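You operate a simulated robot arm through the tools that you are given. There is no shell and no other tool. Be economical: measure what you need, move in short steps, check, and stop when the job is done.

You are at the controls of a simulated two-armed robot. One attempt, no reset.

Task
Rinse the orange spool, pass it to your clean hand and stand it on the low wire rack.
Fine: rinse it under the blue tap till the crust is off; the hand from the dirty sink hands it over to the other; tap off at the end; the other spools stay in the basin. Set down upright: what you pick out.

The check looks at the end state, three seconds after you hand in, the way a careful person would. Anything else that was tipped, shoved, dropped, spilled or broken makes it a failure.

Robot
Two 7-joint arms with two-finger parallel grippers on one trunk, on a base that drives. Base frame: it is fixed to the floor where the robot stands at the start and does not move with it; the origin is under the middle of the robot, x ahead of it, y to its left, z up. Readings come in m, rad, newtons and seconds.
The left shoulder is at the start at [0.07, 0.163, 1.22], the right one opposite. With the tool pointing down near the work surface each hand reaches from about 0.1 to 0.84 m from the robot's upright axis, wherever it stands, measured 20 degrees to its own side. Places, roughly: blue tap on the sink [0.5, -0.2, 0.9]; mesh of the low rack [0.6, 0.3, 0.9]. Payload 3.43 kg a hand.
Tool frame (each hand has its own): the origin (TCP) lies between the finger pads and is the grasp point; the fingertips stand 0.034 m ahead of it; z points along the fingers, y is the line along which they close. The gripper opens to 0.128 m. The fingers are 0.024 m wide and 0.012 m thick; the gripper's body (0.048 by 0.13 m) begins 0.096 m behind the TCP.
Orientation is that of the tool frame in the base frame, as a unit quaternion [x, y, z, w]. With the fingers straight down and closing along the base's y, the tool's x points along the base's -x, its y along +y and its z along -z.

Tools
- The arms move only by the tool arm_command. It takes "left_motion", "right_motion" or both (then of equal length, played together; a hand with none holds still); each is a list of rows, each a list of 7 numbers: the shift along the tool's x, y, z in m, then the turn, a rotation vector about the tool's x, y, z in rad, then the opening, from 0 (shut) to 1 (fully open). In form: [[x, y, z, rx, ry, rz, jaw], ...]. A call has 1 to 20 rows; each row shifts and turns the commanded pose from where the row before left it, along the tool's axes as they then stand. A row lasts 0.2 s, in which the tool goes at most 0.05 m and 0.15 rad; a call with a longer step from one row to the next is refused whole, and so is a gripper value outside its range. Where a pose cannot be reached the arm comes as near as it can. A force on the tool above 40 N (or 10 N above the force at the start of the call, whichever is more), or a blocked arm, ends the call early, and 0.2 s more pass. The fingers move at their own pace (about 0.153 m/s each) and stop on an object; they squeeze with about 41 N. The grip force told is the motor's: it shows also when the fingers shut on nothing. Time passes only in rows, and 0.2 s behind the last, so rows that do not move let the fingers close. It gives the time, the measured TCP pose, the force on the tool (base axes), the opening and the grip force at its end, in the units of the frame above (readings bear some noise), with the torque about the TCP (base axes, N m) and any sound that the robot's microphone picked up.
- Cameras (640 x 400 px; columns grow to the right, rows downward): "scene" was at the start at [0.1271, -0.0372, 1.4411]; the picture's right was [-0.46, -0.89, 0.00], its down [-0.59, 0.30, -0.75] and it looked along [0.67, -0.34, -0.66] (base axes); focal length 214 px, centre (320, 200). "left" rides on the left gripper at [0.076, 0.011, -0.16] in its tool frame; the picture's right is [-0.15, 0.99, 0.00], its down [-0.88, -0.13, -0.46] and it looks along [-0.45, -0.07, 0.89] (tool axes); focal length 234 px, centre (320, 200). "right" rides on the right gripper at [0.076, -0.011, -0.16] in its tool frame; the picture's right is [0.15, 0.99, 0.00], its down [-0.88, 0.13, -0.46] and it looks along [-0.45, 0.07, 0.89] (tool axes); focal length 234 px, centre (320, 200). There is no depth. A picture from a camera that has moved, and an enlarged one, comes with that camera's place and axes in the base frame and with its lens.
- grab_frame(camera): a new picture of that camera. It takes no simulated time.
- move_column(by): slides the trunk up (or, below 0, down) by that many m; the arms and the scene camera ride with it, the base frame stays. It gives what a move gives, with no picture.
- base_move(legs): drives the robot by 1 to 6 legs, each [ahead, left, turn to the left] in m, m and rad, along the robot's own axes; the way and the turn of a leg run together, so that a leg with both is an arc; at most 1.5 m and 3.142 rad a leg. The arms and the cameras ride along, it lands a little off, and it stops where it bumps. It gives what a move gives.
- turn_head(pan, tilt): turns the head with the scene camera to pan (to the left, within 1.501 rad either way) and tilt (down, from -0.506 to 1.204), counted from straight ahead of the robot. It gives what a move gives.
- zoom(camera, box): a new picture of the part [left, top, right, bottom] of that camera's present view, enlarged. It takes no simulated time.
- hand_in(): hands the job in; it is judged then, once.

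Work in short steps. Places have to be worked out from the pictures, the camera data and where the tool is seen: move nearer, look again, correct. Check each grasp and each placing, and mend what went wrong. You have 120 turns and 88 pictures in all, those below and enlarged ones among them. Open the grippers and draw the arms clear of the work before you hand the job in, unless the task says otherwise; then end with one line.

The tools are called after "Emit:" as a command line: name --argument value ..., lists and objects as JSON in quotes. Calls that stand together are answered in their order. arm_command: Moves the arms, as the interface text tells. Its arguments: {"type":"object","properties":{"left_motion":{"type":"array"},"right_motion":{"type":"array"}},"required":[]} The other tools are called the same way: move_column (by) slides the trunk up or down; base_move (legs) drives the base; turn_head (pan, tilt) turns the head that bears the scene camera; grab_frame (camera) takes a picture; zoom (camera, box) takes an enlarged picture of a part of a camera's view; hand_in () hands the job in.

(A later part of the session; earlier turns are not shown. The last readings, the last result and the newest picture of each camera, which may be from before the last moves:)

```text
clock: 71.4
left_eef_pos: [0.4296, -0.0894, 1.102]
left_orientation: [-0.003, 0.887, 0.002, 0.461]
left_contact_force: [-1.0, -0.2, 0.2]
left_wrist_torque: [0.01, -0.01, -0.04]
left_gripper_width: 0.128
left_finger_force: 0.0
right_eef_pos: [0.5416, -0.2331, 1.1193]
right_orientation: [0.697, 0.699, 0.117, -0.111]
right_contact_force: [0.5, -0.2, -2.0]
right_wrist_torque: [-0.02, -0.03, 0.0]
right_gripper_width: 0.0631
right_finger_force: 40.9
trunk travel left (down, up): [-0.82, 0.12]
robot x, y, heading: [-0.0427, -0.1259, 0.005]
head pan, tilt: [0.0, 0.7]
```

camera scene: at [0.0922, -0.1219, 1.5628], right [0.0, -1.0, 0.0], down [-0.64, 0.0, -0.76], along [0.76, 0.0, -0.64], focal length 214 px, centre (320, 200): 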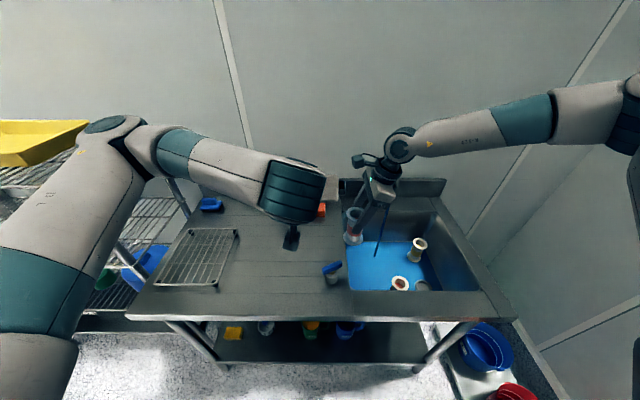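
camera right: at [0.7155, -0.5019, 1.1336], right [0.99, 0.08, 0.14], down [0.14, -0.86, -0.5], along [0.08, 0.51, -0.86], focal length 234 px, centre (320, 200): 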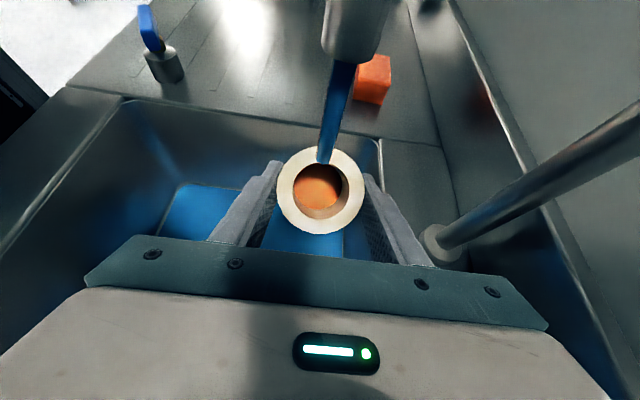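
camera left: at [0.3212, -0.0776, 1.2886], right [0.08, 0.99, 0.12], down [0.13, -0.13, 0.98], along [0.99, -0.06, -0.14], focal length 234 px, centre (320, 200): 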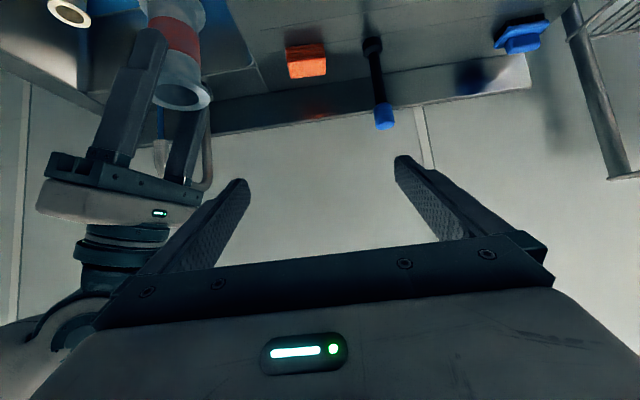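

It folds well at this height. Now move across to y≈−0.231 and z≈1.146, in line with the core.

Emit:
arm_command --left_motion '[[-0.009, -0.0354, -0.0063, 0, 0, 0, 1], [-0.009, -0.0354, -0.0063, 0, 0, 0, 1], [-0.009, -0.0354, -0.0063, 0, 0, 0, 1], [-0.009, -0.0354, -0.0063, 0, 0, 0, 1], [0, 0, 0, 0, 0, 0, 1]]'

Emit:
grab_frame --camera "left"

Emit:
grab_frame --camera "scene"

```text
clock: 72.6
left_eef_pos: [0.4316, -0.2314, 1.1485]
left_orientation: [-0.002, 0.888, 0.001, 0.461]
left_contact_force: [0.0, 0.7, -0.2]
left_wrist_torque: [-0.05, 0.02, -0.01]
left_gripper_width: 0.1281
left_finger_force: 0.0
right_eef_pos: [0.5428, -0.2328, 1.1186]
right_orientation: [0.697, 0.699, 0.116, -0.111]
right_contact_force: [0.1, 0.1, -1.7]
right_wrist_torque: [-0.03, 0.01, 0.02]
right_gripper_width: 0.0633
right_finger_force: 41.4
trunk travel left (down, up): [-0.82, 0.12]
robot x, y, heading: [-0.0486, -0.1252, 0.003]
head pan, tilt: [0.0, 0.7]
```

```text
27 pictures are left
camera left: at [0.2557, -0.22, 1.1783], right [0.08, 0.99, 0.12], down [0.13, -0.13, 0.98], along [0.99, -0.06, -0.14], focal length 234 px, centre (320, 200)
```

left: 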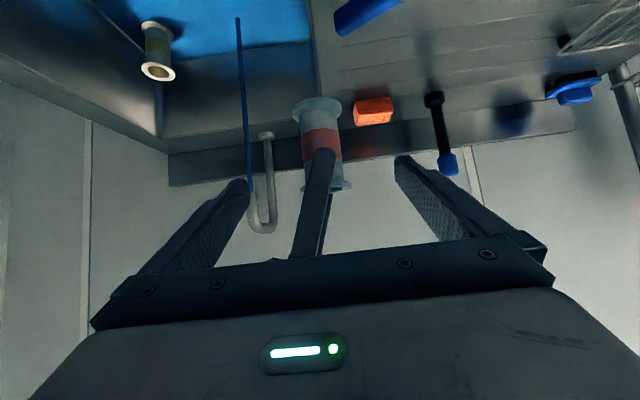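

```text
26 pictures are left
camera scene: at [0.0929, -0.1222, 1.5627], right [0.0, -1.0, 0.0], down [-0.64, 0.0, -0.76], along [0.76, 0.0, -0.64], focal length 214 px, centre (320, 200)
```

scene: 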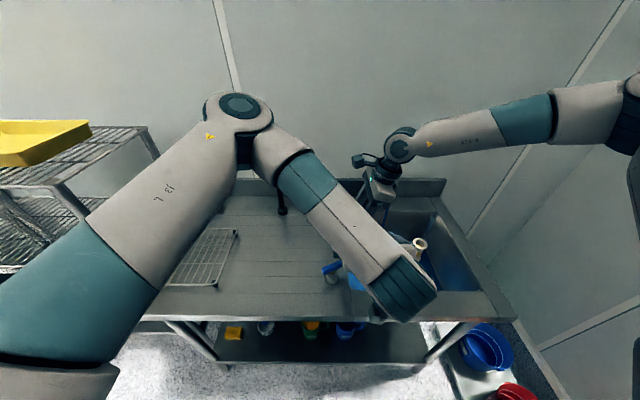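

The view confirms the core lies midway between the left fingers (about 5 mm toward +y), with the right finger well between. Advance 13 cm along the fingers.

Emit:
arm_command --left_motion '[[0.001, 0.005, 0.032, 0, 0, 0, 1], [0.001, 0, 0.032, 0, 0, 0, 1], [0.001, 0, 0.032, 0, 0, 0, 1], [0, 0, 0.032, 0, 0, 0, 1], [0, 0, 0, 0, 0, 0, 1]]'

Emit:
grab_frame --camera "left"

```text
clock: 73.8
left_eef_pos: [0.5345, -0.2273, 1.0739]
left_orientation: [-0.002, 0.887, 0.001, 0.462]
left_contact_force: [0.9, -0.6, -0.1]
left_wrist_torque: [0.0, 0.0, 0.02]
left_gripper_width: 0.1281
left_finger_force: 0.1
right_eef_pos: [0.541, -0.2331, 1.1195]
right_orientation: [0.696, 0.7, 0.116, -0.11]
right_contact_force: [0.3, 0.7, -2.4]
right_wrist_torque: [-0.01, 0.02, -0.01]
right_gripper_width: 0.063
right_finger_force: 41.1
trunk travel left (down, up): [-0.82, 0.12]
robot x, y, heading: [-0.0473, -0.1267, 0.009]
head pan, tilt: [0.0, 0.7]
```

```text
25 pictures are left
camera left: at [0.3596, -0.2167, 1.1039], right [0.08, 0.99, 0.12], down [0.13, -0.13, 0.98], along [0.99, -0.06, -0.14], focal length 234 px, centre (320, 200)
```

left: 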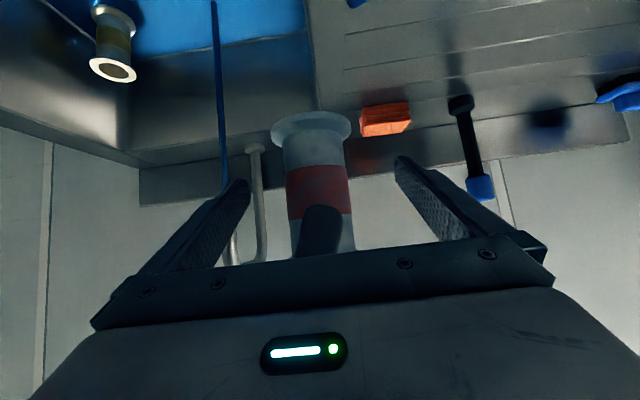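

The left pads straddle the core around the band. Close the left gripper.

Emit:
arm_command --left_motion '[[0, 0, 0, 0, 0, 0, 0.7], [0, 0, 0, 0, 0, 0, 0.5], [0, 0, 0, 0, 0, 0, 0.35], [0, 0, 0, 0, 0, 0, 0.2], [0, 0, 0, 0, 0, 0, 0.2]]'

Emit:
grab_frame --camera "left"

```text
clock: 75.0
left_eef_pos: [0.5358, -0.229, 1.074]
left_orientation: [-0.001, 0.887, 0.0, 0.462]
left_contact_force: [3.6, -15.5, -0.1]
left_wrist_torque: [1.23, 0.08, -0.03]
left_gripper_width: 0.0474
left_finger_force: 41.1
right_eef_pos: [0.5413, -0.2328, 1.1196]
right_orientation: [0.696, 0.7, 0.117, -0.11]
right_contact_force: [-3.5, 15.9, -0.7]
right_wrist_torque: [-0.47, 0.07, -0.03]
right_gripper_width: 0.0629
right_finger_force: 40.9
trunk travel left (down, up): [-0.82, 0.12]
robot x, y, heading: [-0.047, -0.1233, 0.005]
head pan, tilt: [0.0, 0.7]
```

```text
24 pictures are left
camera left: at [0.3592, -0.2173, 1.104], right [0.08, 0.99, 0.12], down [0.13, -0.13, 0.98], along [0.99, -0.07, -0.14], focal length 234 px, centre (320, 200)
```

left: 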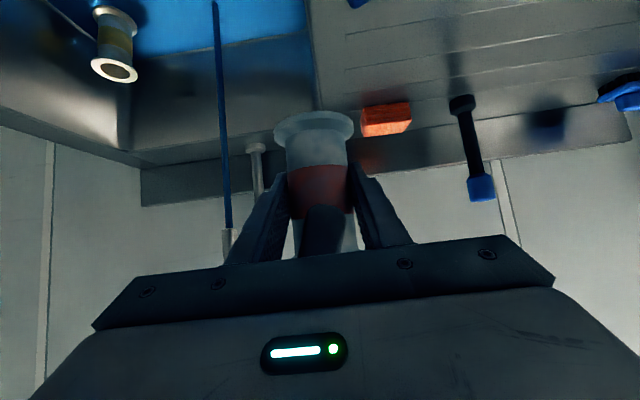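

Both hold the spool (left 47 mm). I'll relieve the 15 N side load slightly, then open the right just to 0.6 and withdraw it along its own axis.

Emit:
arm_command --left_motion '[[0, -0.003, 0, 0, 0, 0, 0.2], [0, 0, 0, 0, 0, 0, 0.2], [0, 0, 0, 0, 0, 0, 0.2]]' --right_motion '[[0, 0, 0, 0, 0, 0, 0.3], [0, 0, 0, 0, 0, 0, 0.6], [0, 0, 0, 0, 0, 0, 0.6]]'

Emit:
arm_command --right_motion '[[0, 0, -0.03, 0, 0, 0, 0.6], [0, 0, -0.04, 0, 0, 0, 0.6], [0, 0, -0.04, 0, 0, 0, 0.6], [0, 0, -0.03, 0, 0, 0, 0.6], [0, 0, 0, 0, 0, 0, 0.6]]'

Emit:
grab_frame --camera "right"

```text
clock: 75.8
left_eef_pos: [0.5346, -0.2303, 1.0745]
left_orientation: [-0.002, 0.887, 0.001, 0.462]
left_contact_force: [-0.5, -0.2, 0.0]
left_wrist_torque: [-0.02, 0.02, 0.0]
left_gripper_width: 0.0451
left_finger_force: 40.4
right_eef_pos: [0.5428, -0.2345, 1.1198]
right_orientation: [0.697, 0.699, 0.117, -0.111]
right_contact_force: [-0.3, 0.0, -0.5]
right_wrist_torque: [-0.02, 0.01, 0.02]
right_gripper_width: 0.0767
right_finger_force: 0.0
trunk travel left (down, up): [-0.82, 0.12]
robot x, y, heading: [-0.0479, -0.1285, 0.007]
head pan, tilt: [0.0, 0.7]
```

```text
clock: 77.0
left_eef_pos: [0.534, -0.2309, 1.0743]
left_orientation: [-0.001, 0.887, 0.001, 0.462]
left_contact_force: [1.1, 1.0, -0.3]
left_wrist_torque: [-0.01, 0.03, -0.04]
left_gripper_width: 0.044
left_finger_force: 40.9
right_eef_pos: [0.5455, -0.2765, 1.2524]
right_orientation: [0.697, 0.699, 0.116, -0.11]
right_contact_force: [0.0, -0.3, -0.7]
right_wrist_torque: [-0.03, 0.02, 0.02]
right_gripper_width: 0.0769
right_finger_force: 0.2
trunk travel left (down, up): [-0.82, 0.12]
robot x, y, heading: [-0.0441, -0.1252, 0.001]
head pan, tilt: [0.0, 0.7]
```

```text
23 pictures are left
camera right: at [0.533, -0.2569, 1.4284], right [0.99, 0.14, 0.06], down [0.13, -0.98, 0.15], along [0.08, -0.14, -0.99], focal length 234 px, centre (320, 200)
```

right: 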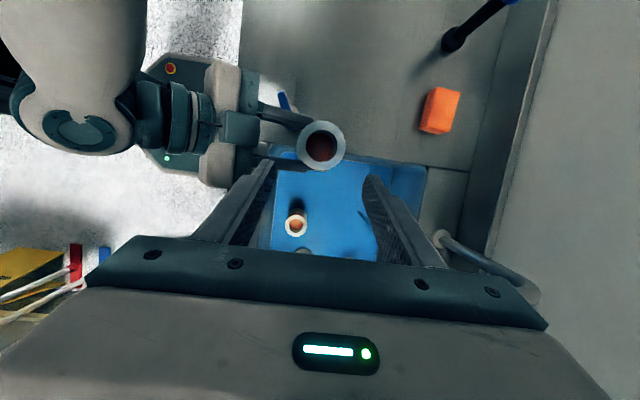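

Handover succeeded: the left holds it alone at 44 mm. I'll raise the trunk a little and drive 0.3 m left toward the rack.

Emit:
move_column --by 0.06

Emit:
base_move --legs '[[0, 0.3, 0]]'

Emit:
grab_frame --camera "scene"

```text
clock: 78.0
left_eef_pos: [0.5348, -0.2305, 1.133]
left_orientation: [-0.001, 0.887, 0.0, 0.462]
left_contact_force: [0.7, 0.3, -2.4]
left_wrist_torque: [0.02, 0.02, 0.0]
left_gripper_width: 0.0438
left_finger_force: 41.6
right_eef_pos: [0.5444, -0.2777, 1.3125]
right_orientation: [0.697, 0.699, 0.116, -0.111]
right_contact_force: [0.3, -1.3, 1.0]
right_wrist_torque: [0.02, 0.0, 0.02]
right_gripper_width: 0.0769
right_finger_force: 0.0
trunk travel left (down, up): [-0.88, 0.06]
robot x, y, heading: [-0.0463, -0.1247, 0.005]
head pan, tilt: [0.0, 0.7]
```

```text
clock: 80.0
left_eef_pos: [0.5328, 0.0683, 1.1342]
left_orientation: [-0.003, 0.887, 0.002, 0.462]
left_contact_force: [0.8, -0.5, -2.0]
left_wrist_torque: [0.0, 0.04, 0.0]
left_gripper_width: 0.044
left_finger_force: 41.3
right_eef_pos: [0.5434, 0.0209, 1.3107]
right_orientation: [0.696, 0.7, 0.116, -0.111]
right_contact_force: [-0.1, -0.9, 0.2]
right_wrist_torque: [-0.02, 0.02, 0.0]
right_gripper_width: 0.0767
right_finger_force: 0.1
trunk travel left (down, up): [-0.88, 0.06]
robot x, y, heading: [-0.0457, 0.1749, 0.01]
head pan, tilt: [0.0, 0.7]
```

```text
22 pictures are left
camera scene: at [0.0907, 0.1727, 1.6227], right [0.01, -1.0, 0.0], down [-0.64, 0.0, -0.76], along [0.76, 0.01, -0.64], focal length 214 px, centre (320, 200)
```

scene: 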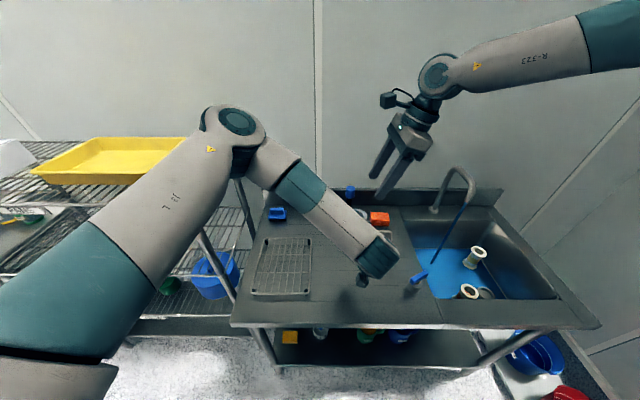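

Rack spans x 0.435–0.677, y 0.216–0.406. I'll move the left hand over its middle, staying high.

Emit:
arm_command --left_motion '[[-0.0029, 0.04, 0.0041, 0, 0, 0, 0.2], [-0.0029, 0.04, 0.0041, 0, 0, 0, 0.2], [-0.0029, 0.04, 0.0041, 0, 0, 0, 0.2], [-0.0029, 0.04, 0.0041, 0, 0, 0, 0.2], [-0.0029, 0.04, 0.0041, 0, 0, 0, 0.2], [-0.0029, 0.04, 0.0041, 0, 0, 0, 0.2], [0, 0, 0, 0, 0, 0, 0.2]]'

Emit:
grab_frame --camera "left"

Emit:
grab_frame --camera "scene"

```text
clock: 81.6
left_eef_pos: [0.5584, 0.3101, 1.1351]
left_orientation: [-0.002, 0.887, 0.001, 0.462]
left_contact_force: [-0.2, -0.6, -2.1]
left_wrist_torque: [0.02, -0.01, 0.03]
left_gripper_width: 0.0438
left_finger_force: 41.4
right_eef_pos: [0.5434, 0.0231, 1.3123]
right_orientation: [0.696, 0.7, 0.116, -0.111]
right_contact_force: [0.1, -1.1, 0.0]
right_wrist_torque: [-0.01, 0.01, 0.01]
right_gripper_width: 0.0767
right_finger_force: 0.1
trunk travel left (down, up): [-0.88, 0.06]
robot x, y, heading: [-0.0425, 0.1746, 0.006]
head pan, tilt: [0.0, 0.7]
```

```text
21 pictures are left
camera left: at [0.3829, 0.3201, 1.1651], right [0.08, 0.99, 0.12], down [0.13, -0.13, 0.98], along [0.99, -0.06, -0.14], focal length 234 px, centre (320, 200)
```

left: 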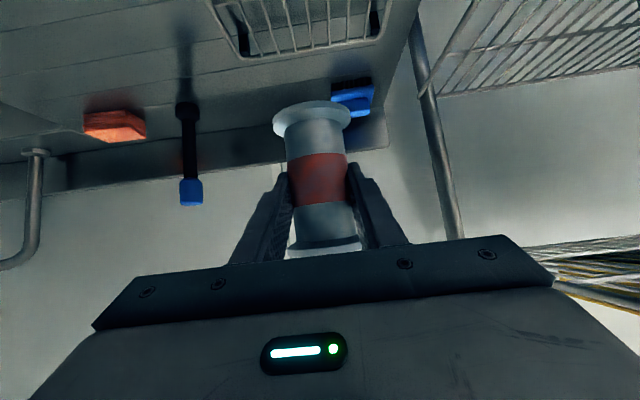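

```text
20 pictures are left
camera scene: at [0.0906, 0.1743, 1.6227], right [0.01, -1.0, 0.0], down [-0.64, 0.0, -0.76], along [0.76, 0.01, -0.64], focal length 214 px, centre (320, 200)
```

scene: 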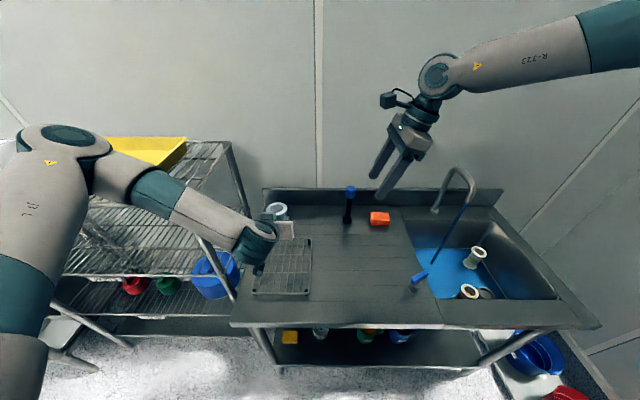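

The elbow hangs out towards the cart, so I'll back the base 0.15 m and extend the arm instead. That draws the elbow in front of the cart.

Emit:
base_move --legs '[[-0.15, 0, 0]]'

Emit:
arm_command --left_motion '[[-0.0215, 0, 0.0308, 0, 0, 0, 0.2], [-0.0215, 0, 0.0308, 0, 0, 0, 0.2], [-0.0215, 0, 0.0308, 0, 0, 0, 0.2], [-0.0215, 0, 0.0308, 0, 0, 0, 0.2], [0, 0, 0, 0, 0, 0, 0.2]]'

Emit:
grab_frame --camera "scene"

```text
clock: 83.0
left_eef_pos: [0.4137, 0.3074, 1.1339]
left_orientation: [-0.002, 0.888, 0.001, 0.46]
left_contact_force: [-0.2, 0.1, -1.6]
left_wrist_torque: [-0.01, 0.07, 0.02]
left_gripper_width: 0.0437
left_finger_force: 41.0
right_eef_pos: [0.3967, 0.0209, 1.3106]
right_orientation: [0.696, 0.699, 0.116, -0.112]
right_contact_force: [-0.8, 0.2, -0.4]
right_wrist_torque: [0.03, 0.01, 0.02]
right_gripper_width: 0.0768
right_finger_force: 0.1
trunk travel left (down, up): [-0.88, 0.06]
robot x, y, heading: [-0.1986, 0.1724, 0.006]
head pan, tilt: [0.0, 0.7]
```

```text
clock: 84.2
left_eef_pos: [0.5611, 0.3074, 1.1321]
left_orientation: [-0.002, 0.887, 0.001, 0.461]
left_contact_force: [-1.1, 0.0, -1.8]
left_wrist_torque: [-0.01, 0.04, 0.01]
left_gripper_width: 0.0437
left_finger_force: 41.0
right_eef_pos: [0.3937, 0.0202, 1.3126]
right_orientation: [0.696, 0.7, 0.117, -0.111]
right_contact_force: [0.0, 0.4, 0.1]
right_wrist_torque: [0.0, 0.02, 0.02]
right_gripper_width: 0.077
right_finger_force: 0.0
trunk travel left (down, up): [-0.88, 0.06]
robot x, y, heading: [-0.1978, 0.1714, 0.005]
head pan, tilt: [0.0, 0.7]
```

```text
19 pictures are left
camera scene: at [-0.057, 0.1743, 1.6227], right [0.01, -1.0, 0.0], down [-0.64, 0.0, -0.76], along [0.76, 0.0, -0.64], focal length 214 px, centre (320, 200)
```

scene: 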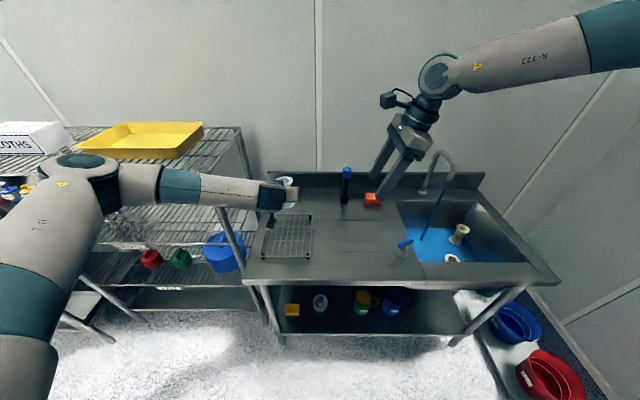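

The forearm is now well in front of the cart. Zooming to check that the spool hangs upright and seeing the rack.

Emit:
zoom --camera "scene" --box '[235, 160, 345, 270]'

Emit:
zoom --camera "left" --box '[200, 0, 440, 260]'

```text
3.64 times, centred on (290, 215) of scene
camera zoom: at [-0.057, 0.1743, 1.6227], right [0.01, -1.0, 0.0], down [-0.64, 0.0, -0.76], along [0.76, 0.0, -0.64], focal length 780 px, centre (429, 146)
```

zoom: 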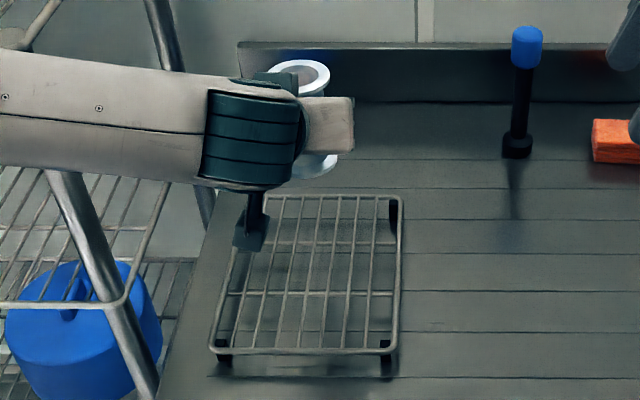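

```text
1.54 times, centred on (320, 130) of left
camera zoom: at [0.3856, 0.3175, 1.1629], right [0.08, 0.99, 0.12], down [0.13, -0.13, 0.98], along [0.99, -0.06, -0.14], focal length 360 px, centre (320, 308)
```

zoom: 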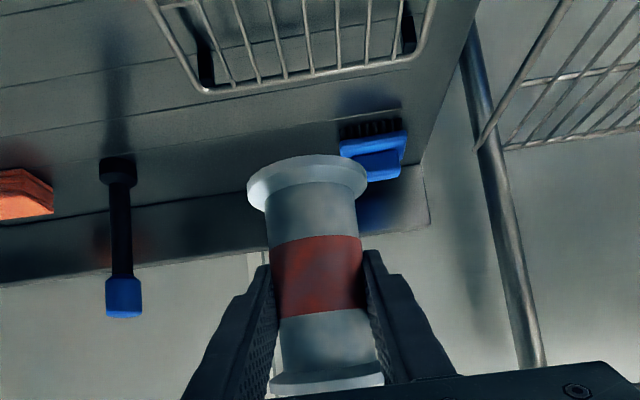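

Spool hangs upright. Rack centre ≈[0.547,0.305], mesh z ≈0.92–0.94. I'll descend 0.1 m and look before the final contact.

Emit:
arm_command --left_motion '[[0.0273, 0, 0.0191, 0, 0, 0, 0.2], [0.0273, 0, 0.0191, 0, 0, 0, 0.2], [0.0273, 0, 0.0191, 0, 0, 0, 0.2], [0, 0, 0, 0, 0, 0, 0.2]]'

Emit:
grab_frame --camera "left"

Emit:
zoom --camera "scene" --box '[235, 160, 345, 270]'

```text
clock: 85.2
left_eef_pos: [0.5616, 0.3069, 1.0347]
left_orientation: [-0.004, 0.887, 0.002, 0.462]
left_contact_force: [-0.3, 0.3, -3.2]
left_wrist_torque: [-0.01, 0.03, 0.02]
left_gripper_width: 0.0435
left_finger_force: 41.1
right_eef_pos: [0.3947, 0.021, 1.3115]
right_orientation: [0.696, 0.7, 0.116, -0.111]
right_contact_force: [0.1, -0.7, 0.1]
right_wrist_torque: [-0.02, 0.0, -0.03]
right_gripper_width: 0.0768
right_finger_force: 0.0
trunk travel left (down, up): [-0.88, 0.06]
robot x, y, heading: [-0.1976, 0.1699, 0.007]
head pan, tilt: [0.0, 0.7]
```

```text
16 pictures are left
camera left: at [0.3862, 0.3163, 1.0643], right [0.08, 0.99, 0.12], down [0.13, -0.13, 0.98], along [0.99, -0.06, -0.14], focal length 234 px, centre (320, 200)
```

left: 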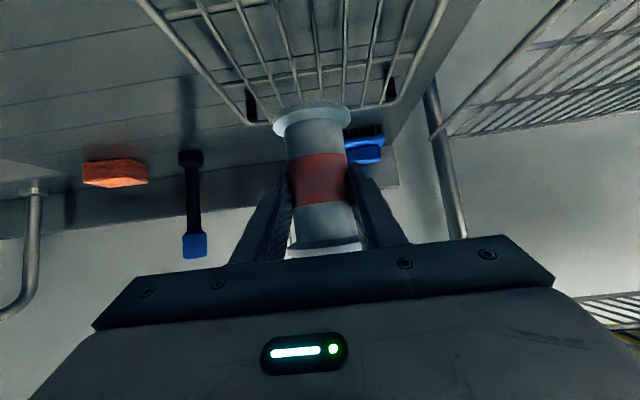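

```text
3.64 times, centred on (290, 215) of scene
camera zoom: at [-0.0576, 0.1734, 1.6227], right [0.01, -1.0, 0.0], down [-0.64, 0.0, -0.76], along [0.76, 0.0, -0.64], focal length 780 px, centre (429, 146)
```

zoom: 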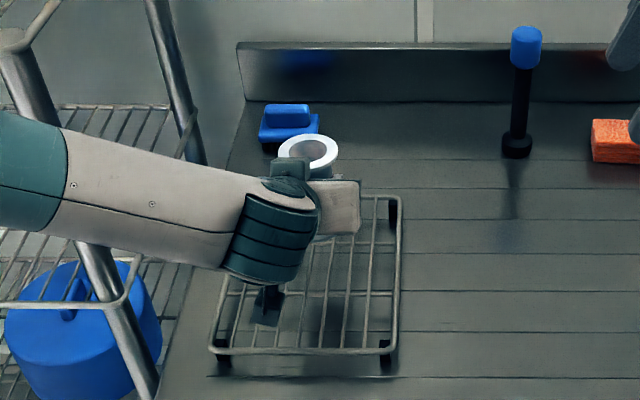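

Spool is over the rack's far-middle part, ~4 cm above the mesh. Lower slowly 3 cm and read the force.

Emit:
arm_command --left_motion '[[0.0123, 0, 0.0086, 0, 0, 0, 0.2], [0.0082, 0, 0.0057, 0, 0, 0, 0.2], [0.0041, 0, 0.0029, 0, 0, 0, 0.2], [0, 0, 0, 0, 0, 0, 0.2]]'

Emit:
zoom --camera "left" --box '[220, 0, 440, 260]'

```text
clock: 86.2
left_eef_pos: [0.5635, 0.3087, 1.0056]
left_orientation: [-0.002, 0.887, 0.001, 0.462]
left_contact_force: [1.1, 0.3, -1.9]
left_wrist_torque: [-0.03, 0.0, 0.03]
left_gripper_width: 0.0438
left_finger_force: 40.5
right_eef_pos: [0.3948, 0.0194, 1.3115]
right_orientation: [0.696, 0.699, 0.116, -0.111]
right_contact_force: [-0.8, 0.2, -0.2]
right_wrist_torque: [0.04, 0.02, 0.01]
right_gripper_width: 0.077
right_finger_force: 0.0
trunk travel left (down, up): [-0.88, 0.06]
robot x, y, heading: [-0.1979, 0.1713, 0.007]
head pan, tilt: [0.0, 0.7]
```

```text
1.54 times, centred on (330, 130) of left
camera zoom: at [0.3871, 0.3184, 1.0351], right [0.08, 0.99, 0.12], down [0.13, -0.13, 0.98], along [0.99, -0.06, -0.14], focal length 360 px, centre (305, 308)
```

zoom: 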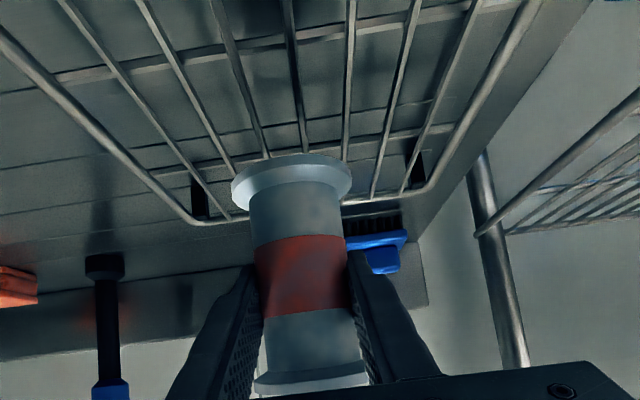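

No contact yet; mesh seems at ≈0.915. Lower another 2 cm gently.

Emit:
arm_command --left_motion '[[0.0066, 0, 0.0046, 0, 0, 0, 0.2], [0.0049, 0, 0.0034, 0, 0, 0, 0.2], [0.0033, 0, 0.0023, 0, 0, 0, 0.2], [0, 0, 0, 0, 0, 0, 0.2]]'

```text
clock: 87.2
left_eef_pos: [0.5616, 0.3074, 1.0012]
left_orientation: [-0.003, 0.888, 0.002, 0.459]
left_contact_force: [-0.3, 0.3, -3.2]
left_wrist_torque: [0.01, 0.01, -0.03]
left_gripper_width: 0.0437
left_finger_force: 41.4
left hand out of reach, approached as far as the arm can: row 1, 2
right_eef_pos: [0.3934, 0.0209, 1.311]
right_orientation: [0.697, 0.699, 0.116, -0.111]
right_contact_force: [-0.6, -0.9, -0.9]
right_wrist_torque: [0.0, -0.03, -0.03]
right_gripper_width: 0.0766
right_finger_force: 0.1
trunk travel left (down, up): [-0.88, 0.06]
robot x, y, heading: [-0.1945, 0.1714, 0.008]
head pan, tilt: [0.0, 0.7]
```

Arm limit reached, so I'll lower the trunk in small steps instead.

Emit:
move_column --by -0.015

Emit:
zoom --camera "left" --box '[220, 0, 440, 260]'

```text
clock: 87.8
left_eef_pos: [0.5609, 0.3078, 0.9856]
left_orientation: [-0.003, 0.888, 0.003, 0.46]
left_contact_force: [-0.8, 0.1, -1.5]
left_wrist_torque: [-0.01, 0.05, 0.01]
left_gripper_width: 0.0439
left_finger_force: 40.8
right_eef_pos: [0.3956, 0.0201, 1.2969]
right_orientation: [0.696, 0.699, 0.117, -0.111]
right_contact_force: [0.6, -0.3, -0.3]
right_wrist_torque: [0.0, -0.03, 0.01]
right_gripper_width: 0.0768
right_finger_force: 0.2
trunk travel left (down, up): [-0.865, 0.075]
robot x, y, heading: [-0.1948, 0.1761, 0.003]
head pan, tilt: [0.0, 0.7]
```

```text
1.54 times, centred on (330, 130) of left
camera zoom: at [0.3865, 0.3183, 1.0162], right [0.08, 0.99, 0.12], down [0.14, -0.13, 0.98], along [0.99, -0.06, -0.15], focal length 360 px, centre (305, 308)
```

zoom: 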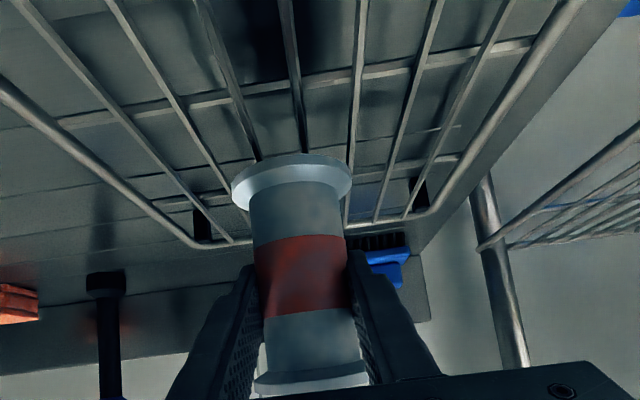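

Close now, about 1 cm. Lower another 8 mm.

Emit:
move_column --by -0.008

```text
clock: 88.4
left_eef_pos: [0.5635, 0.3076, 0.9776]
left_orientation: [-0.001, 0.888, 0.001, 0.46]
left_contact_force: [0.1, 0.4, -2.1]
left_wrist_torque: [0.01, 0.01, 0.01]
left_gripper_width: 0.0439
left_finger_force: 41.0
right_eef_pos: [0.3947, 0.0218, 1.2879]
right_orientation: [0.697, 0.699, 0.117, -0.11]
right_contact_force: [0.8, -0.2, 0.5]
right_wrist_torque: [0.02, 0.02, 0.0]
right_gripper_width: 0.0768
right_finger_force: 0.0
trunk travel left (down, up): [-0.857, 0.083]
robot x, y, heading: [-0.1969, 0.1728, 0.003]
head pan, tilt: [0.0, 0.7]
```

Emit:
move_column --by -0.006

Emit:
zoom --camera "left" --box '[220, 0, 440, 260]'

```text
clock: 88.9
left_eef_pos: [0.5627, 0.3076, 0.9753]
left_orientation: [-0.003, 0.886, 0.003, 0.463]
left_contact_force: [-0.9, 1.0, 16.6]
left_wrist_torque: [0.13, -0.6, 0.03]
left_gripper_width: 0.0435
left_finger_force: 40.3
right_eef_pos: [0.392, 0.02, 1.2852]
right_orientation: [0.696, 0.699, 0.118, -0.11]
right_contact_force: [-0.8, -0.5, 0.1]
right_wrist_torque: [-0.02, 0.01, 0.01]
right_gripper_width: 0.0768
right_finger_force: 0.0
trunk travel left (down, up): [-0.851, 0.089]
robot x, y, heading: [-0.194, 0.1695, 0.004]
head pan, tilt: [0.0, 0.7]
```

```text
1.54 times, centred on (330, 130) of left
camera zoom: at [0.3859, 0.3181, 1.0056], right [0.08, 0.99, 0.12], down [0.13, -0.13, 0.98], along [0.99, -0.06, -0.14], focal length 360 px, centre (305, 308)
```

zoom: 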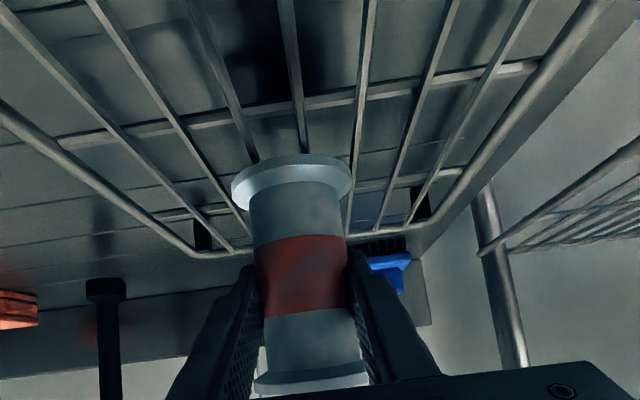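

Contact: about 19 N on the mesh. Ease up 2 mm and open the left gripper gradually.

Emit:
arm_command --left_motion '[[-0.0012, 0, -0.0009, 0, 0, 0, 0.2], [0, 0, 0, 0, 0, 0, 0.36], [0, 0, 0, 0, 0, 0, 0.42], [0, 0, 0, 0, 0, 0, 0.55], [0, 0, 0, 0, 0, 0, 0.8], [0, 0, 0, 0, 0, 0, 0.8]]'

Emit:
zoom --camera "left" --box '[220, 0, 440, 260]'

```text
clock: 90.3
left_eef_pos: [0.5608, 0.3076, 0.9735]
left_orientation: [-0.002, 0.889, 0.002, 0.459]
left_contact_force: [0.7, 0.5, -0.5]
left_wrist_torque: [0.01, 0.0, 0.01]
left_gripper_width: 0.1023
left_finger_force: 0.0
right_eef_pos: [0.3943, 0.0211, 1.2828]
right_orientation: [0.697, 0.699, 0.116, -0.111]
right_contact_force: [-0.1, -0.3, 0.2]
right_wrist_torque: [0.03, 0.05, 0.01]
right_gripper_width: 0.0769
right_finger_force: 0.0
trunk travel left (down, up): [-0.851, 0.089]
robot x, y, heading: [-0.1941, 0.1746, 0.004]
head pan, tilt: [0.0, 0.7]
```

```text
1.54 times, centred on (330, 130) of left
camera zoom: at [0.3857, 0.3182, 1.0041], right [0.08, 0.99, 0.12], down [0.14, -0.13, 0.98], along [0.99, -0.06, -0.15], focal length 360 px, centre (305, 308)
```

zoom: 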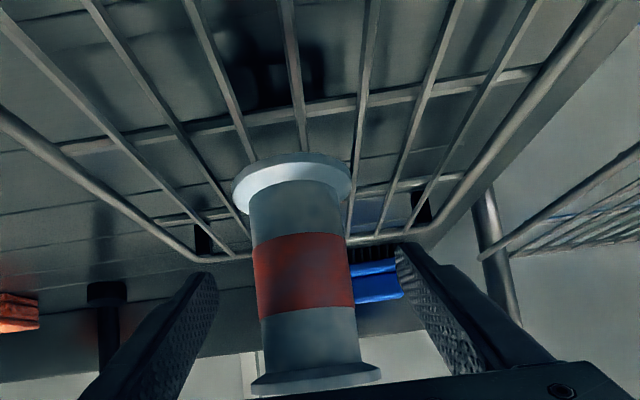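

It stands by itself. Withdraw the left hand straight back along its fingers.

Emit:
arm_command --left_motion '[[0, 0, -0.03, 0, 0, 0, 0.8], [0, 0, -0.04, 0, 0, 0, 0.8], [0, 0, -0.04, 0, 0, 0, 0.8], [0, 0, -0.04, 0, 0, 0, 0.8], [-0.03, 0, -0.02, 0, 0, 0, 0.8], [-0.03, 0, -0.02, 0, 0, 0, 0.8], [0, 0, 0, 0, 0, 0, 0.8]]'

Emit:
grab_frame --camera "scene"

```text
clock: 91.9
left_eef_pos: [0.4427, 0.3056, 1.1349]
left_orientation: [-0.001, 0.888, 0.002, 0.459]
left_contact_force: [0.5, 0.0, 0.3]
left_wrist_torque: [-0.01, 0.0, 0.05]
left_gripper_width: 0.1024
left_finger_force: 0.1
right_eef_pos: [0.3946, 0.0205, 1.2821]
right_orientation: [0.697, 0.699, 0.117, -0.11]
right_contact_force: [-0.3, -0.3, -0.1]
right_wrist_torque: [0.06, 0.02, 0.01]
right_gripper_width: 0.0767
right_finger_force: 0.0
trunk travel left (down, up): [-0.851, 0.089]
robot x, y, heading: [-0.1972, 0.174, 0.009]
head pan, tilt: [0.0, 0.7]
```

```text
10 pictures are left
camera scene: at [-0.0578, 0.1737, 1.5938], right [0.01, -1.0, 0.0], down [-0.64, 0.0, -0.76], along [0.76, 0.0, -0.64], focal length 214 px, centre (320, 200)
```

scene: 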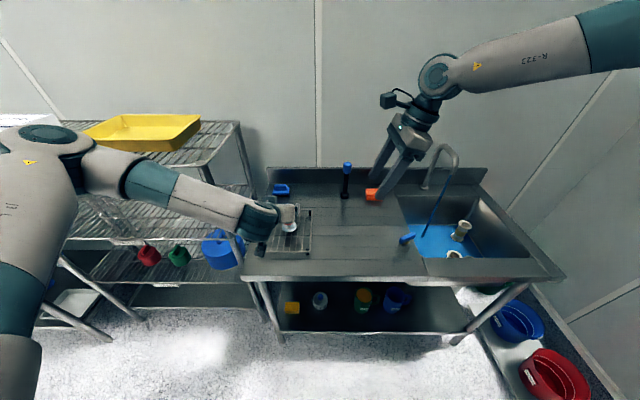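

The spool stands on the rack. Now the tap: drive 0.174 m right and 0.1 m ahead, with both hands high and clear.

Emit:
base_move --legs '[[0, -0.174, 0], [0.1, 0, 0]]'

Emit:
arm_command --right_motion '[[0, 0, 0, 0, -0.11, 0, 0.5], [0, 0, 0, 0, -0.11, 0, 0.5], [0, 0, 0, 0, -0.11, 0, 0.5], [0, 0, 0, 0, 0, -0.12, 0.5], [0, 0, 0, 0, 0, -0.12, 0.5], [0, 0, 0, 0, 0, -0.12, 0.5], [0, 0, 0, 0, 0, -0.12, 0.5], [0, 0, 0, 0, 0, 0, 0.5]]'

```text
clock: 94.2
left_eef_pos: [0.5426, 0.1285, 1.1357]
left_orientation: [-0.002, 0.887, 0.002, 0.461]
left_contact_force: [0.5, -0.7, -0.2]
left_wrist_torque: [0.01, 0.01, 0.01]
left_gripper_width: 0.1023
left_finger_force: 0.0
right_eef_pos: [0.4935, -0.1566, 1.2853]
right_orientation: [0.696, 0.7, 0.117, -0.11]
right_contact_force: [-0.7, -0.4, 0.6]
right_wrist_torque: [-0.01, 0.0, 0.0]
right_gripper_width: 0.0767
right_finger_force: 0.0
trunk travel left (down, up): [-0.851, 0.089]
robot x, y, heading: [-0.0941, -0.0062, 0.005]
head pan, tilt: [0.0, 0.7]
```

```text
clock: 96.0
left_eef_pos: [0.5429, 0.1286, 1.1366]
left_orientation: [-0.002, 0.888, 0.002, 0.459]
left_contact_force: [-0.4, -0.2, 0.2]
left_wrist_torque: [0.03, 0.0, 0.02]
left_gripper_width: 0.1022
left_finger_force: 0.0
right_eef_pos: [0.495, -0.1574, 1.2824]
right_orientation: [0.516, 0.856, 0.0, 0.007]
right_contact_force: [0.0, 1.1, -0.4]
right_wrist_torque: [-0.01, 0.01, 0.01]
right_gripper_width: 0.064
right_finger_force: 0.0
trunk travel left (down, up): [-0.851, 0.089]
robot x, y, heading: [-0.0909, -0.008, 0.008]
head pan, tilt: [0.0, 0.7]
```

Right hand is at the lever's present angle. Centre and descend to z≈1.10, then look.

Emit:
arm_command --right_motion '[[0.0097, -0.014, 0.03, 0, 0, 0, 0.5], [0, 0, 0.045, 0, 0, 0, 0.5], [0, 0, 0.045, 0, 0, 0, 0.5], [0, 0, 0.045, 0, 0, 0, 0.5], [0, 0, 0.015, 0, 0, 0, 0.5], [0, 0, 0, 0, 0, 0, 0.5]]'

Emit:
zoom --camera "right" --box '[220, 90, 420, 250]'

```text
clock: 97.4
left_eef_pos: [0.5441, 0.1281, 1.137]
left_orientation: [-0.002, 0.888, 0.002, 0.459]
left_contact_force: [1.1, 0.4, 0.3]
left_wrist_torque: [0.02, -0.05, 0.05]
left_gripper_width: 0.1025
left_finger_force: 0.1
right_eef_pos: [0.4661, -0.1854, 1.1172]
right_orientation: [0.517, 0.856, 0.0, 0.006]
right_contact_force: [0.7, 0.0, 0.2]
right_wrist_torque: [0.01, -0.01, -0.01]
right_gripper_width: 0.0639
right_finger_force: 0.0
right hand out of reach, approached as far as the arm can: row 2, 3, 4, 5
trunk travel left (down, up): [-0.851, 0.089]
robot x, y, heading: [-0.0931, -0.0013, 0.006]
head pan, tilt: [0.0, 0.7]
```

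```text
2.50 times, centred on (320, 170) of right
camera zoom: at [0.4202, -0.1238, 1.2756], right [0.81, 0.59, 0.0], down [0.52, -0.72, 0.47], along [0.28, -0.37, -0.89], focal length 585 px, centre (320, 275)
```

zoom: 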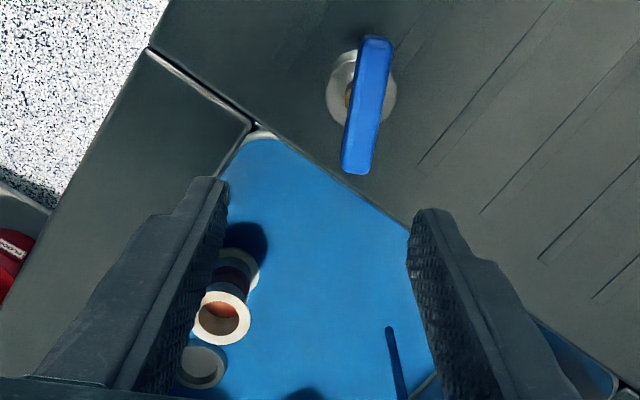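

Low reach again, since the trunk stands higher. The lever's centre is [0.480,-0.160], and its angle matches the hand. I'll lift the hand a bit and lower the trunk 0.1.

Emit:
arm_command --right_motion '[[0, 0, -0.04, 0, 0, 0, 0.5], [0, 0, 0, 0, 0, 0, 0.5]]'

Emit:
move_column --by -0.09

```text
clock: 98.0
left_eef_pos: [0.5435, 0.1286, 1.1354]
left_orientation: [-0.002, 0.888, 0.002, 0.459]
left_contact_force: [0.7, 0.0, 0.7]
left_wrist_torque: [0.03, -0.01, -0.03]
left_gripper_width: 0.1023
left_finger_force: 0.0
right_eef_pos: [0.4677, -0.1892, 1.1542]
right_orientation: [0.517, 0.856, -0.002, 0.005]
right_contact_force: [0.3, -0.2, 0.2]
right_wrist_torque: [-0.01, 0.0, 0.01]
right_gripper_width: 0.0637
right_finger_force: 0.0
trunk travel left (down, up): [-0.851, 0.089]
robot x, y, heading: [-0.093, -0.0066, 0.006]
head pan, tilt: [0.0, 0.7]
```

```text
clock: 99.2
left_eef_pos: [0.5442, 0.1293, 1.045]
left_orientation: [-0.002, 0.888, 0.003, 0.459]
left_contact_force: [0.1, 0.0, -0.1]
left_wrist_torque: [0.0, 0.01, 0.0]
left_gripper_width: 0.1022
left_finger_force: 0.0
right_eef_pos: [0.467, -0.1881, 1.0658]
right_orientation: [0.518, 0.856, -0.001, 0.006]
right_contact_force: [0.4, -0.6, -0.3]
right_wrist_torque: [0.03, 0.02, -0.01]
right_gripper_width: 0.0641
right_finger_force: 0.1
trunk travel left (down, up): [-0.761, 0.179]
robot x, y, heading: [-0.0951, -0.0062, 0.006]
head pan, tilt: [0.0, 0.7]
```

Move over the lever centre, then descend to z≈0.984.

Emit:
arm_command --right_motion '[[0.0197, 0.0228, 0, 0, 0, 0, 0.5], [0, 0, 0.03, 0, 0, 0, 0.5], [0, 0, 0, 0, 0, 0, 0.5]]'

```text
clock: 100.0
left_eef_pos: [0.5455, 0.1288, 1.0458]
left_orientation: [-0.003, 0.888, 0.002, 0.46]
left_contact_force: [-0.1, 0.2, -0.3]
left_wrist_torque: [0.0, 0.01, -0.01]
left_gripper_width: 0.1022
left_finger_force: 0.0
right_eef_pos: [0.4691, -0.1798, 1.0407]
right_orientation: [0.517, 0.856, 0.001, 0.005]
right_contact_force: [-0.3, 1.2, -1.0]
right_wrist_torque: [-0.06, -0.01, 0.02]
right_gripper_width: 0.064
right_finger_force: 0.0
right hand out of reach, approached as far as the arm can: row 1, 2
trunk travel left (down, up): [-0.761, 0.179]
robot x, y, heading: [-0.0945, -0.0044, 0.008]
head pan, tilt: [0.0, 0.7]
```

The wrist limit is again posture-related. I'll restore the original stance (base x≈0, trunk 6 cm lower), raising both hands first.

Emit:
arm_command --right_motion '[[0, 0, -0.04, 0, 0, 0, 0.5], [0, 0, -0.04, 0, 0, 0, 0.5], [0, 0, -0.04, 0, 0, 0, 0.5]]' --left_motion '[[-0.0328, 0, -0.023, 0, 0, 0, 0.8], [-0.0328, 0, -0.023, 0, 0, 0, 0.8], [0, 0, 0, 0, 0, 0, 0.8]]'

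Emit:
base_move --legs '[[0.095, 0.005, 0]]'

Emit:
move_column --by -0.061

```text
clock: 100.8
left_eef_pos: [0.5447, 0.1282, 1.124]
left_orientation: [-0.003, 0.888, 0.002, 0.459]
left_contact_force: [0.2, 0.7, 0.3]
left_wrist_torque: [0.02, -0.02, -0.01]
left_gripper_width: 0.1023
left_finger_force: 0.0
right_eef_pos: [0.4659, -0.1809, 1.1604]
right_orientation: [0.516, 0.856, 0.0, 0.007]
right_contact_force: [-0.5, 0.2, 0.1]
right_wrist_torque: [-0.01, -0.03, 0.0]
right_gripper_width: 0.0639
right_finger_force: 0.0
trunk travel left (down, up): [-0.761, 0.179]
robot x, y, heading: [-0.0962, -0.002, 0.001]
head pan, tilt: [0.0, 0.7]
```

```text
clock: 102.0
left_eef_pos: [0.6386, 0.1342, 1.1233]
left_orientation: [-0.003, 0.887, 0.002, 0.461]
left_contact_force: [-0.4, 0.2, 0.5]
left_wrist_torque: [-0.02, 0.01, -0.02]
left_gripper_width: 0.1026
left_finger_force: 0.1
right_eef_pos: [0.5598, -0.1744, 1.1599]
right_orientation: [0.516, 0.856, -0.001, 0.006]
right_contact_force: [-0.7, 0.4, 0.7]
right_wrist_torque: [0.02, 0.0, -0.01]
right_gripper_width: 0.0641
right_finger_force: 0.1
trunk travel left (down, up): [-0.761, 0.179]
robot x, y, heading: [0.0016, -0.0037, 0.006]
head pan, tilt: [0.0, 0.7]
```

```text
clock: 103.0
left_eef_pos: [0.6383, 0.1349, 1.0626]
left_orientation: [-0.004, 0.888, 0.003, 0.46]
left_contact_force: [-0.2, -0.7, 0.9]
left_wrist_torque: [-0.02, -0.02, 0.03]
left_gripper_width: 0.1026
left_finger_force: 0.1
right_eef_pos: [0.5605, -0.1756, 1.1003]
right_orientation: [0.516, 0.856, 0.001, 0.007]
right_contact_force: [-0.4, 0.8, 0.0]
right_wrist_torque: [0.0, -0.05, -0.01]
right_gripper_width: 0.0639
right_finger_force: 0.0
trunk travel left (down, up): [-0.7, 0.24]
robot x, y, heading: [0.0057, -0.002, 0.008]
head pan, tilt: [0.0, 0.7]
```

Now back over the lever and partly down.

Emit:
arm_command --right_motion '[[0.026, -0.0324, 0, 0, 0, 0, 0.5], [0.026, -0.0324, 0, 0, 0, 0, 0.5], [0, 0, 0.04, 0, 0, 0, 0.5], [0, 0, 0, 0, 0, 0, 0.5]]'

Emit:
zoom --camera "right" --box '[220, 90, 420, 250]'

```text
clock: 104.0
left_eef_pos: [0.6389, 0.1345, 1.0626]
left_orientation: [-0.003, 0.888, 0.002, 0.46]
left_contact_force: [-0.1, 0.2, 0.5]
left_wrist_torque: [0.02, 0.02, 0.01]
left_gripper_width: 0.1021
left_finger_force: 0.0
right_eef_pos: [0.4784, -0.1612, 1.0604]
right_orientation: [0.517, 0.856, 0.0, 0.007]
right_contact_force: [-0.1, 0.5, -0.1]
right_wrist_torque: [-0.01, -0.03, 0.0]
right_gripper_width: 0.0639
right_finger_force: 0.0
trunk travel left (down, up): [-0.7, 0.24]
robot x, y, heading: [0.0036, -0.0018, 0.009]
head pan, tilt: [0.0, 0.7]
```

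```text
2.50 times, centred on (320, 170) of right
camera zoom: at [0.4318, -0.0995, 1.2196], right [0.81, 0.59, 0.0], down [0.52, -0.72, 0.47], along [0.28, -0.37, -0.88], focal length 585 px, centre (320, 275)
```

zoom: 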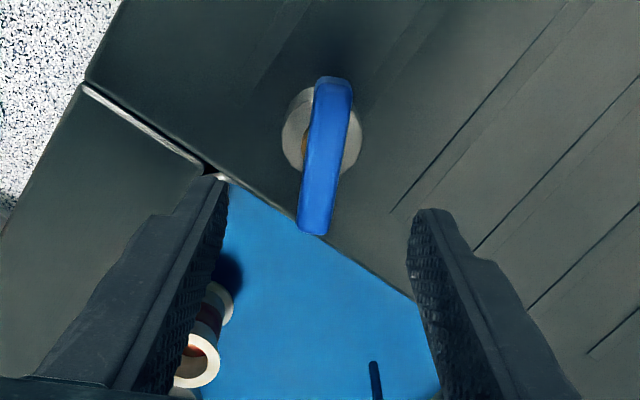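

Reached, with the lever between the fingers. Descend 7.6 cm and close.

Emit:
arm_command --right_motion '[[0, 0, 0.038, 0, 0, 0, 0.5], [0, 0, 0.038, 0, 0, 0, 0.5], [0, 0, 0, 0, 0, 0, 0.3], [0, 0, 0, 0, 0, 0, 0], [0, 0, 0, 0, 0, 0, 0]]'

```text
clock: 105.2
left_eef_pos: [0.64, 0.1352, 1.0613]
left_orientation: [-0.003, 0.888, 0.002, 0.46]
left_contact_force: [1.4, 0.3, -0.2]
left_wrist_torque: [-0.01, 0.0, 0.04]
left_gripper_width: 0.1021
left_finger_force: 0.0
right_eef_pos: [0.4792, -0.1596, 0.9819]
right_orientation: [0.516, 0.857, -0.002, 0.006]
right_contact_force: [0.3, 0.9, 1.8]
right_wrist_torque: [-0.45, -0.03, 0.02]
right_gripper_width: 0.0168
right_finger_force: 45.1
trunk travel left (down, up): [-0.7, 0.24]
robot x, y, heading: [0.0008, 0.0018, 0.01]
head pan, tilt: [0.0, 0.7]
```

Gripped at 16.8 mm. Turn it back counterclockwise, first part.

Emit:
arm_command --right_motion '[[0, 0, 0, 0, 0, -0.12, 0], [0, 0, 0, 0, 0, -0.12, 0], [0, 0, 0, 0, 0, -0.12, 0], [0, 0, 0, 0, 0, -0.12, 0], [0, 0, 0, 0, 0, -0.12, 0], [0, 0, 0, 0, 0, 0, 0]]'

Emit:
arm_command --right_motion '[[0, 0, 0, 0, 0, -0.12, 0], [0, 0, 0, 0, 0, -0.12, 0], [0, 0, 0, 0, 0, -0.12, 0], [0, 0, 0, 0, 0, -0.12, 0], [0, 0, 0, 0, 0, -0.03, 0], [0, 0, 0, 0, 0, 0, 0]]'

Emit:
grab_frame --camera "scene"

```text
clock: 106.6
left_eef_pos: [0.6386, 0.1329, 1.0624]
left_orientation: [-0.002, 0.888, 0.002, 0.46]
left_contact_force: [0.3, -0.6, -0.1]
left_wrist_torque: [0.02, 0.01, -0.04]
left_gripper_width: 0.1024
left_finger_force: 0.1
right_eef_pos: [0.479, -0.161, 0.9825]
right_orientation: [0.24, 0.971, -0.003, 0.005]
right_contact_force: [-12.1, 0.6, -13.3]
right_wrist_torque: [-0.15, -0.1, -0.01]
right_gripper_width: 0.017
right_finger_force: 44.8
trunk travel left (down, up): [-0.7, 0.24]
robot x, y, heading: [0.0014, 0.0019, 0.004]
head pan, tilt: [0.0, 0.7]
```

```text
clock: 108.0
left_eef_pos: [0.6394, 0.1342, 1.0617]
left_orientation: [-0.002, 0.888, 0.002, 0.46]
left_contact_force: [0.6, -0.3, -0.8]
left_wrist_torque: [0.03, 0.05, -0.01]
left_gripper_width: 0.1026
left_finger_force: 0.0
right_eef_pos: [0.4789, -0.1609, 0.9819]
right_orientation: [-0.012, 1.0, -0.004, 0.004]
right_contact_force: [-18.9, -0.3, -29.4]
right_wrist_torque: [0.49, 0.89, -0.61]
right_gripper_width: 0.017
right_finger_force: 44.7
trunk travel left (down, up): [-0.7, 0.24]
robot x, y, heading: [0.0019, -0.0027, 0.006]
head pan, tilt: [0.0, 0.7]
```

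```text
7 pictures are left
camera scene: at [0.138, 0.0009, 1.4427], right [0.01, -1.0, 0.0], down [-0.64, 0.0, -0.76], along [0.76, 0.01, -0.64], focal length 214 px, centre (320, 200)
```

scene: 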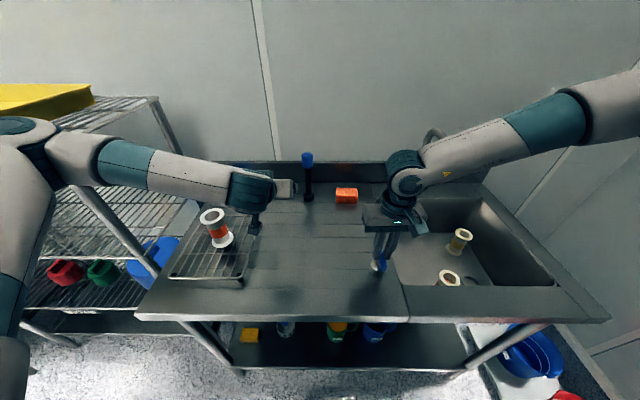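

The water is off and drained, and the spool shows plainly orange, upright on the rack. Open the right hand and rise.

Emit:
arm_command --right_motion '[[0, 0, 0, 0, 0, 0, 0.3], [0, 0, 0, 0, 0, 0, 0.5], [0, 0, -0.04, 0, 0, 0, 0.5], [0, 0, -0.045, 0, 0, 0, 0.5], [0, 0, -0.045, 0, 0, 0, 0.5], [0, 0, -0.045, 0, 0, 0, 1], [0.03, -0.03, 0, 0, 0, 0, 1], [0.03, -0.03, 0, 0, 0, 0, 1], [0, 0, 0, 0, 0, 0, 1]]'

Emit:
grab_frame --camera "scene"

```text
clock: 110.0
left_eef_pos: [0.6405, 0.136, 1.0609]
left_orientation: [-0.004, 0.888, 0.002, 0.46]
left_contact_force: [1.4, 0.0, -0.1]
left_wrist_torque: [0.02, 0.01, -0.03]
left_gripper_width: 0.1026
left_finger_force: 0.1
right_eef_pos: [0.4213, -0.2184, 1.1579]
right_orientation: [-0.013, 1.0, -0.004, 0.004]
right_contact_force: [0.6, 0.4, 0.1]
right_wrist_torque: [-0.03, 0.0, 0.04]
right_gripper_width: 0.128
right_finger_force: 0.0
trunk travel left (down, up): [-0.7, 0.24]
robot x, y, heading: [-0.0013, -0.0018, 0.01]
head pan, tilt: [0.0, 0.7]
```

```text
6 pictures are left
camera scene: at [0.1399, 0.0039, 1.4426], right [0.01, -1.0, 0.0], down [-0.65, -0.01, -0.76], along [0.76, 0.01, -0.65], focal length 214 px, centre (320, 200)
```

scene: 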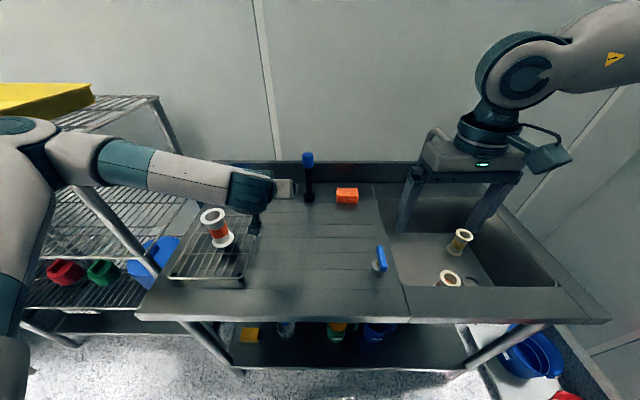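

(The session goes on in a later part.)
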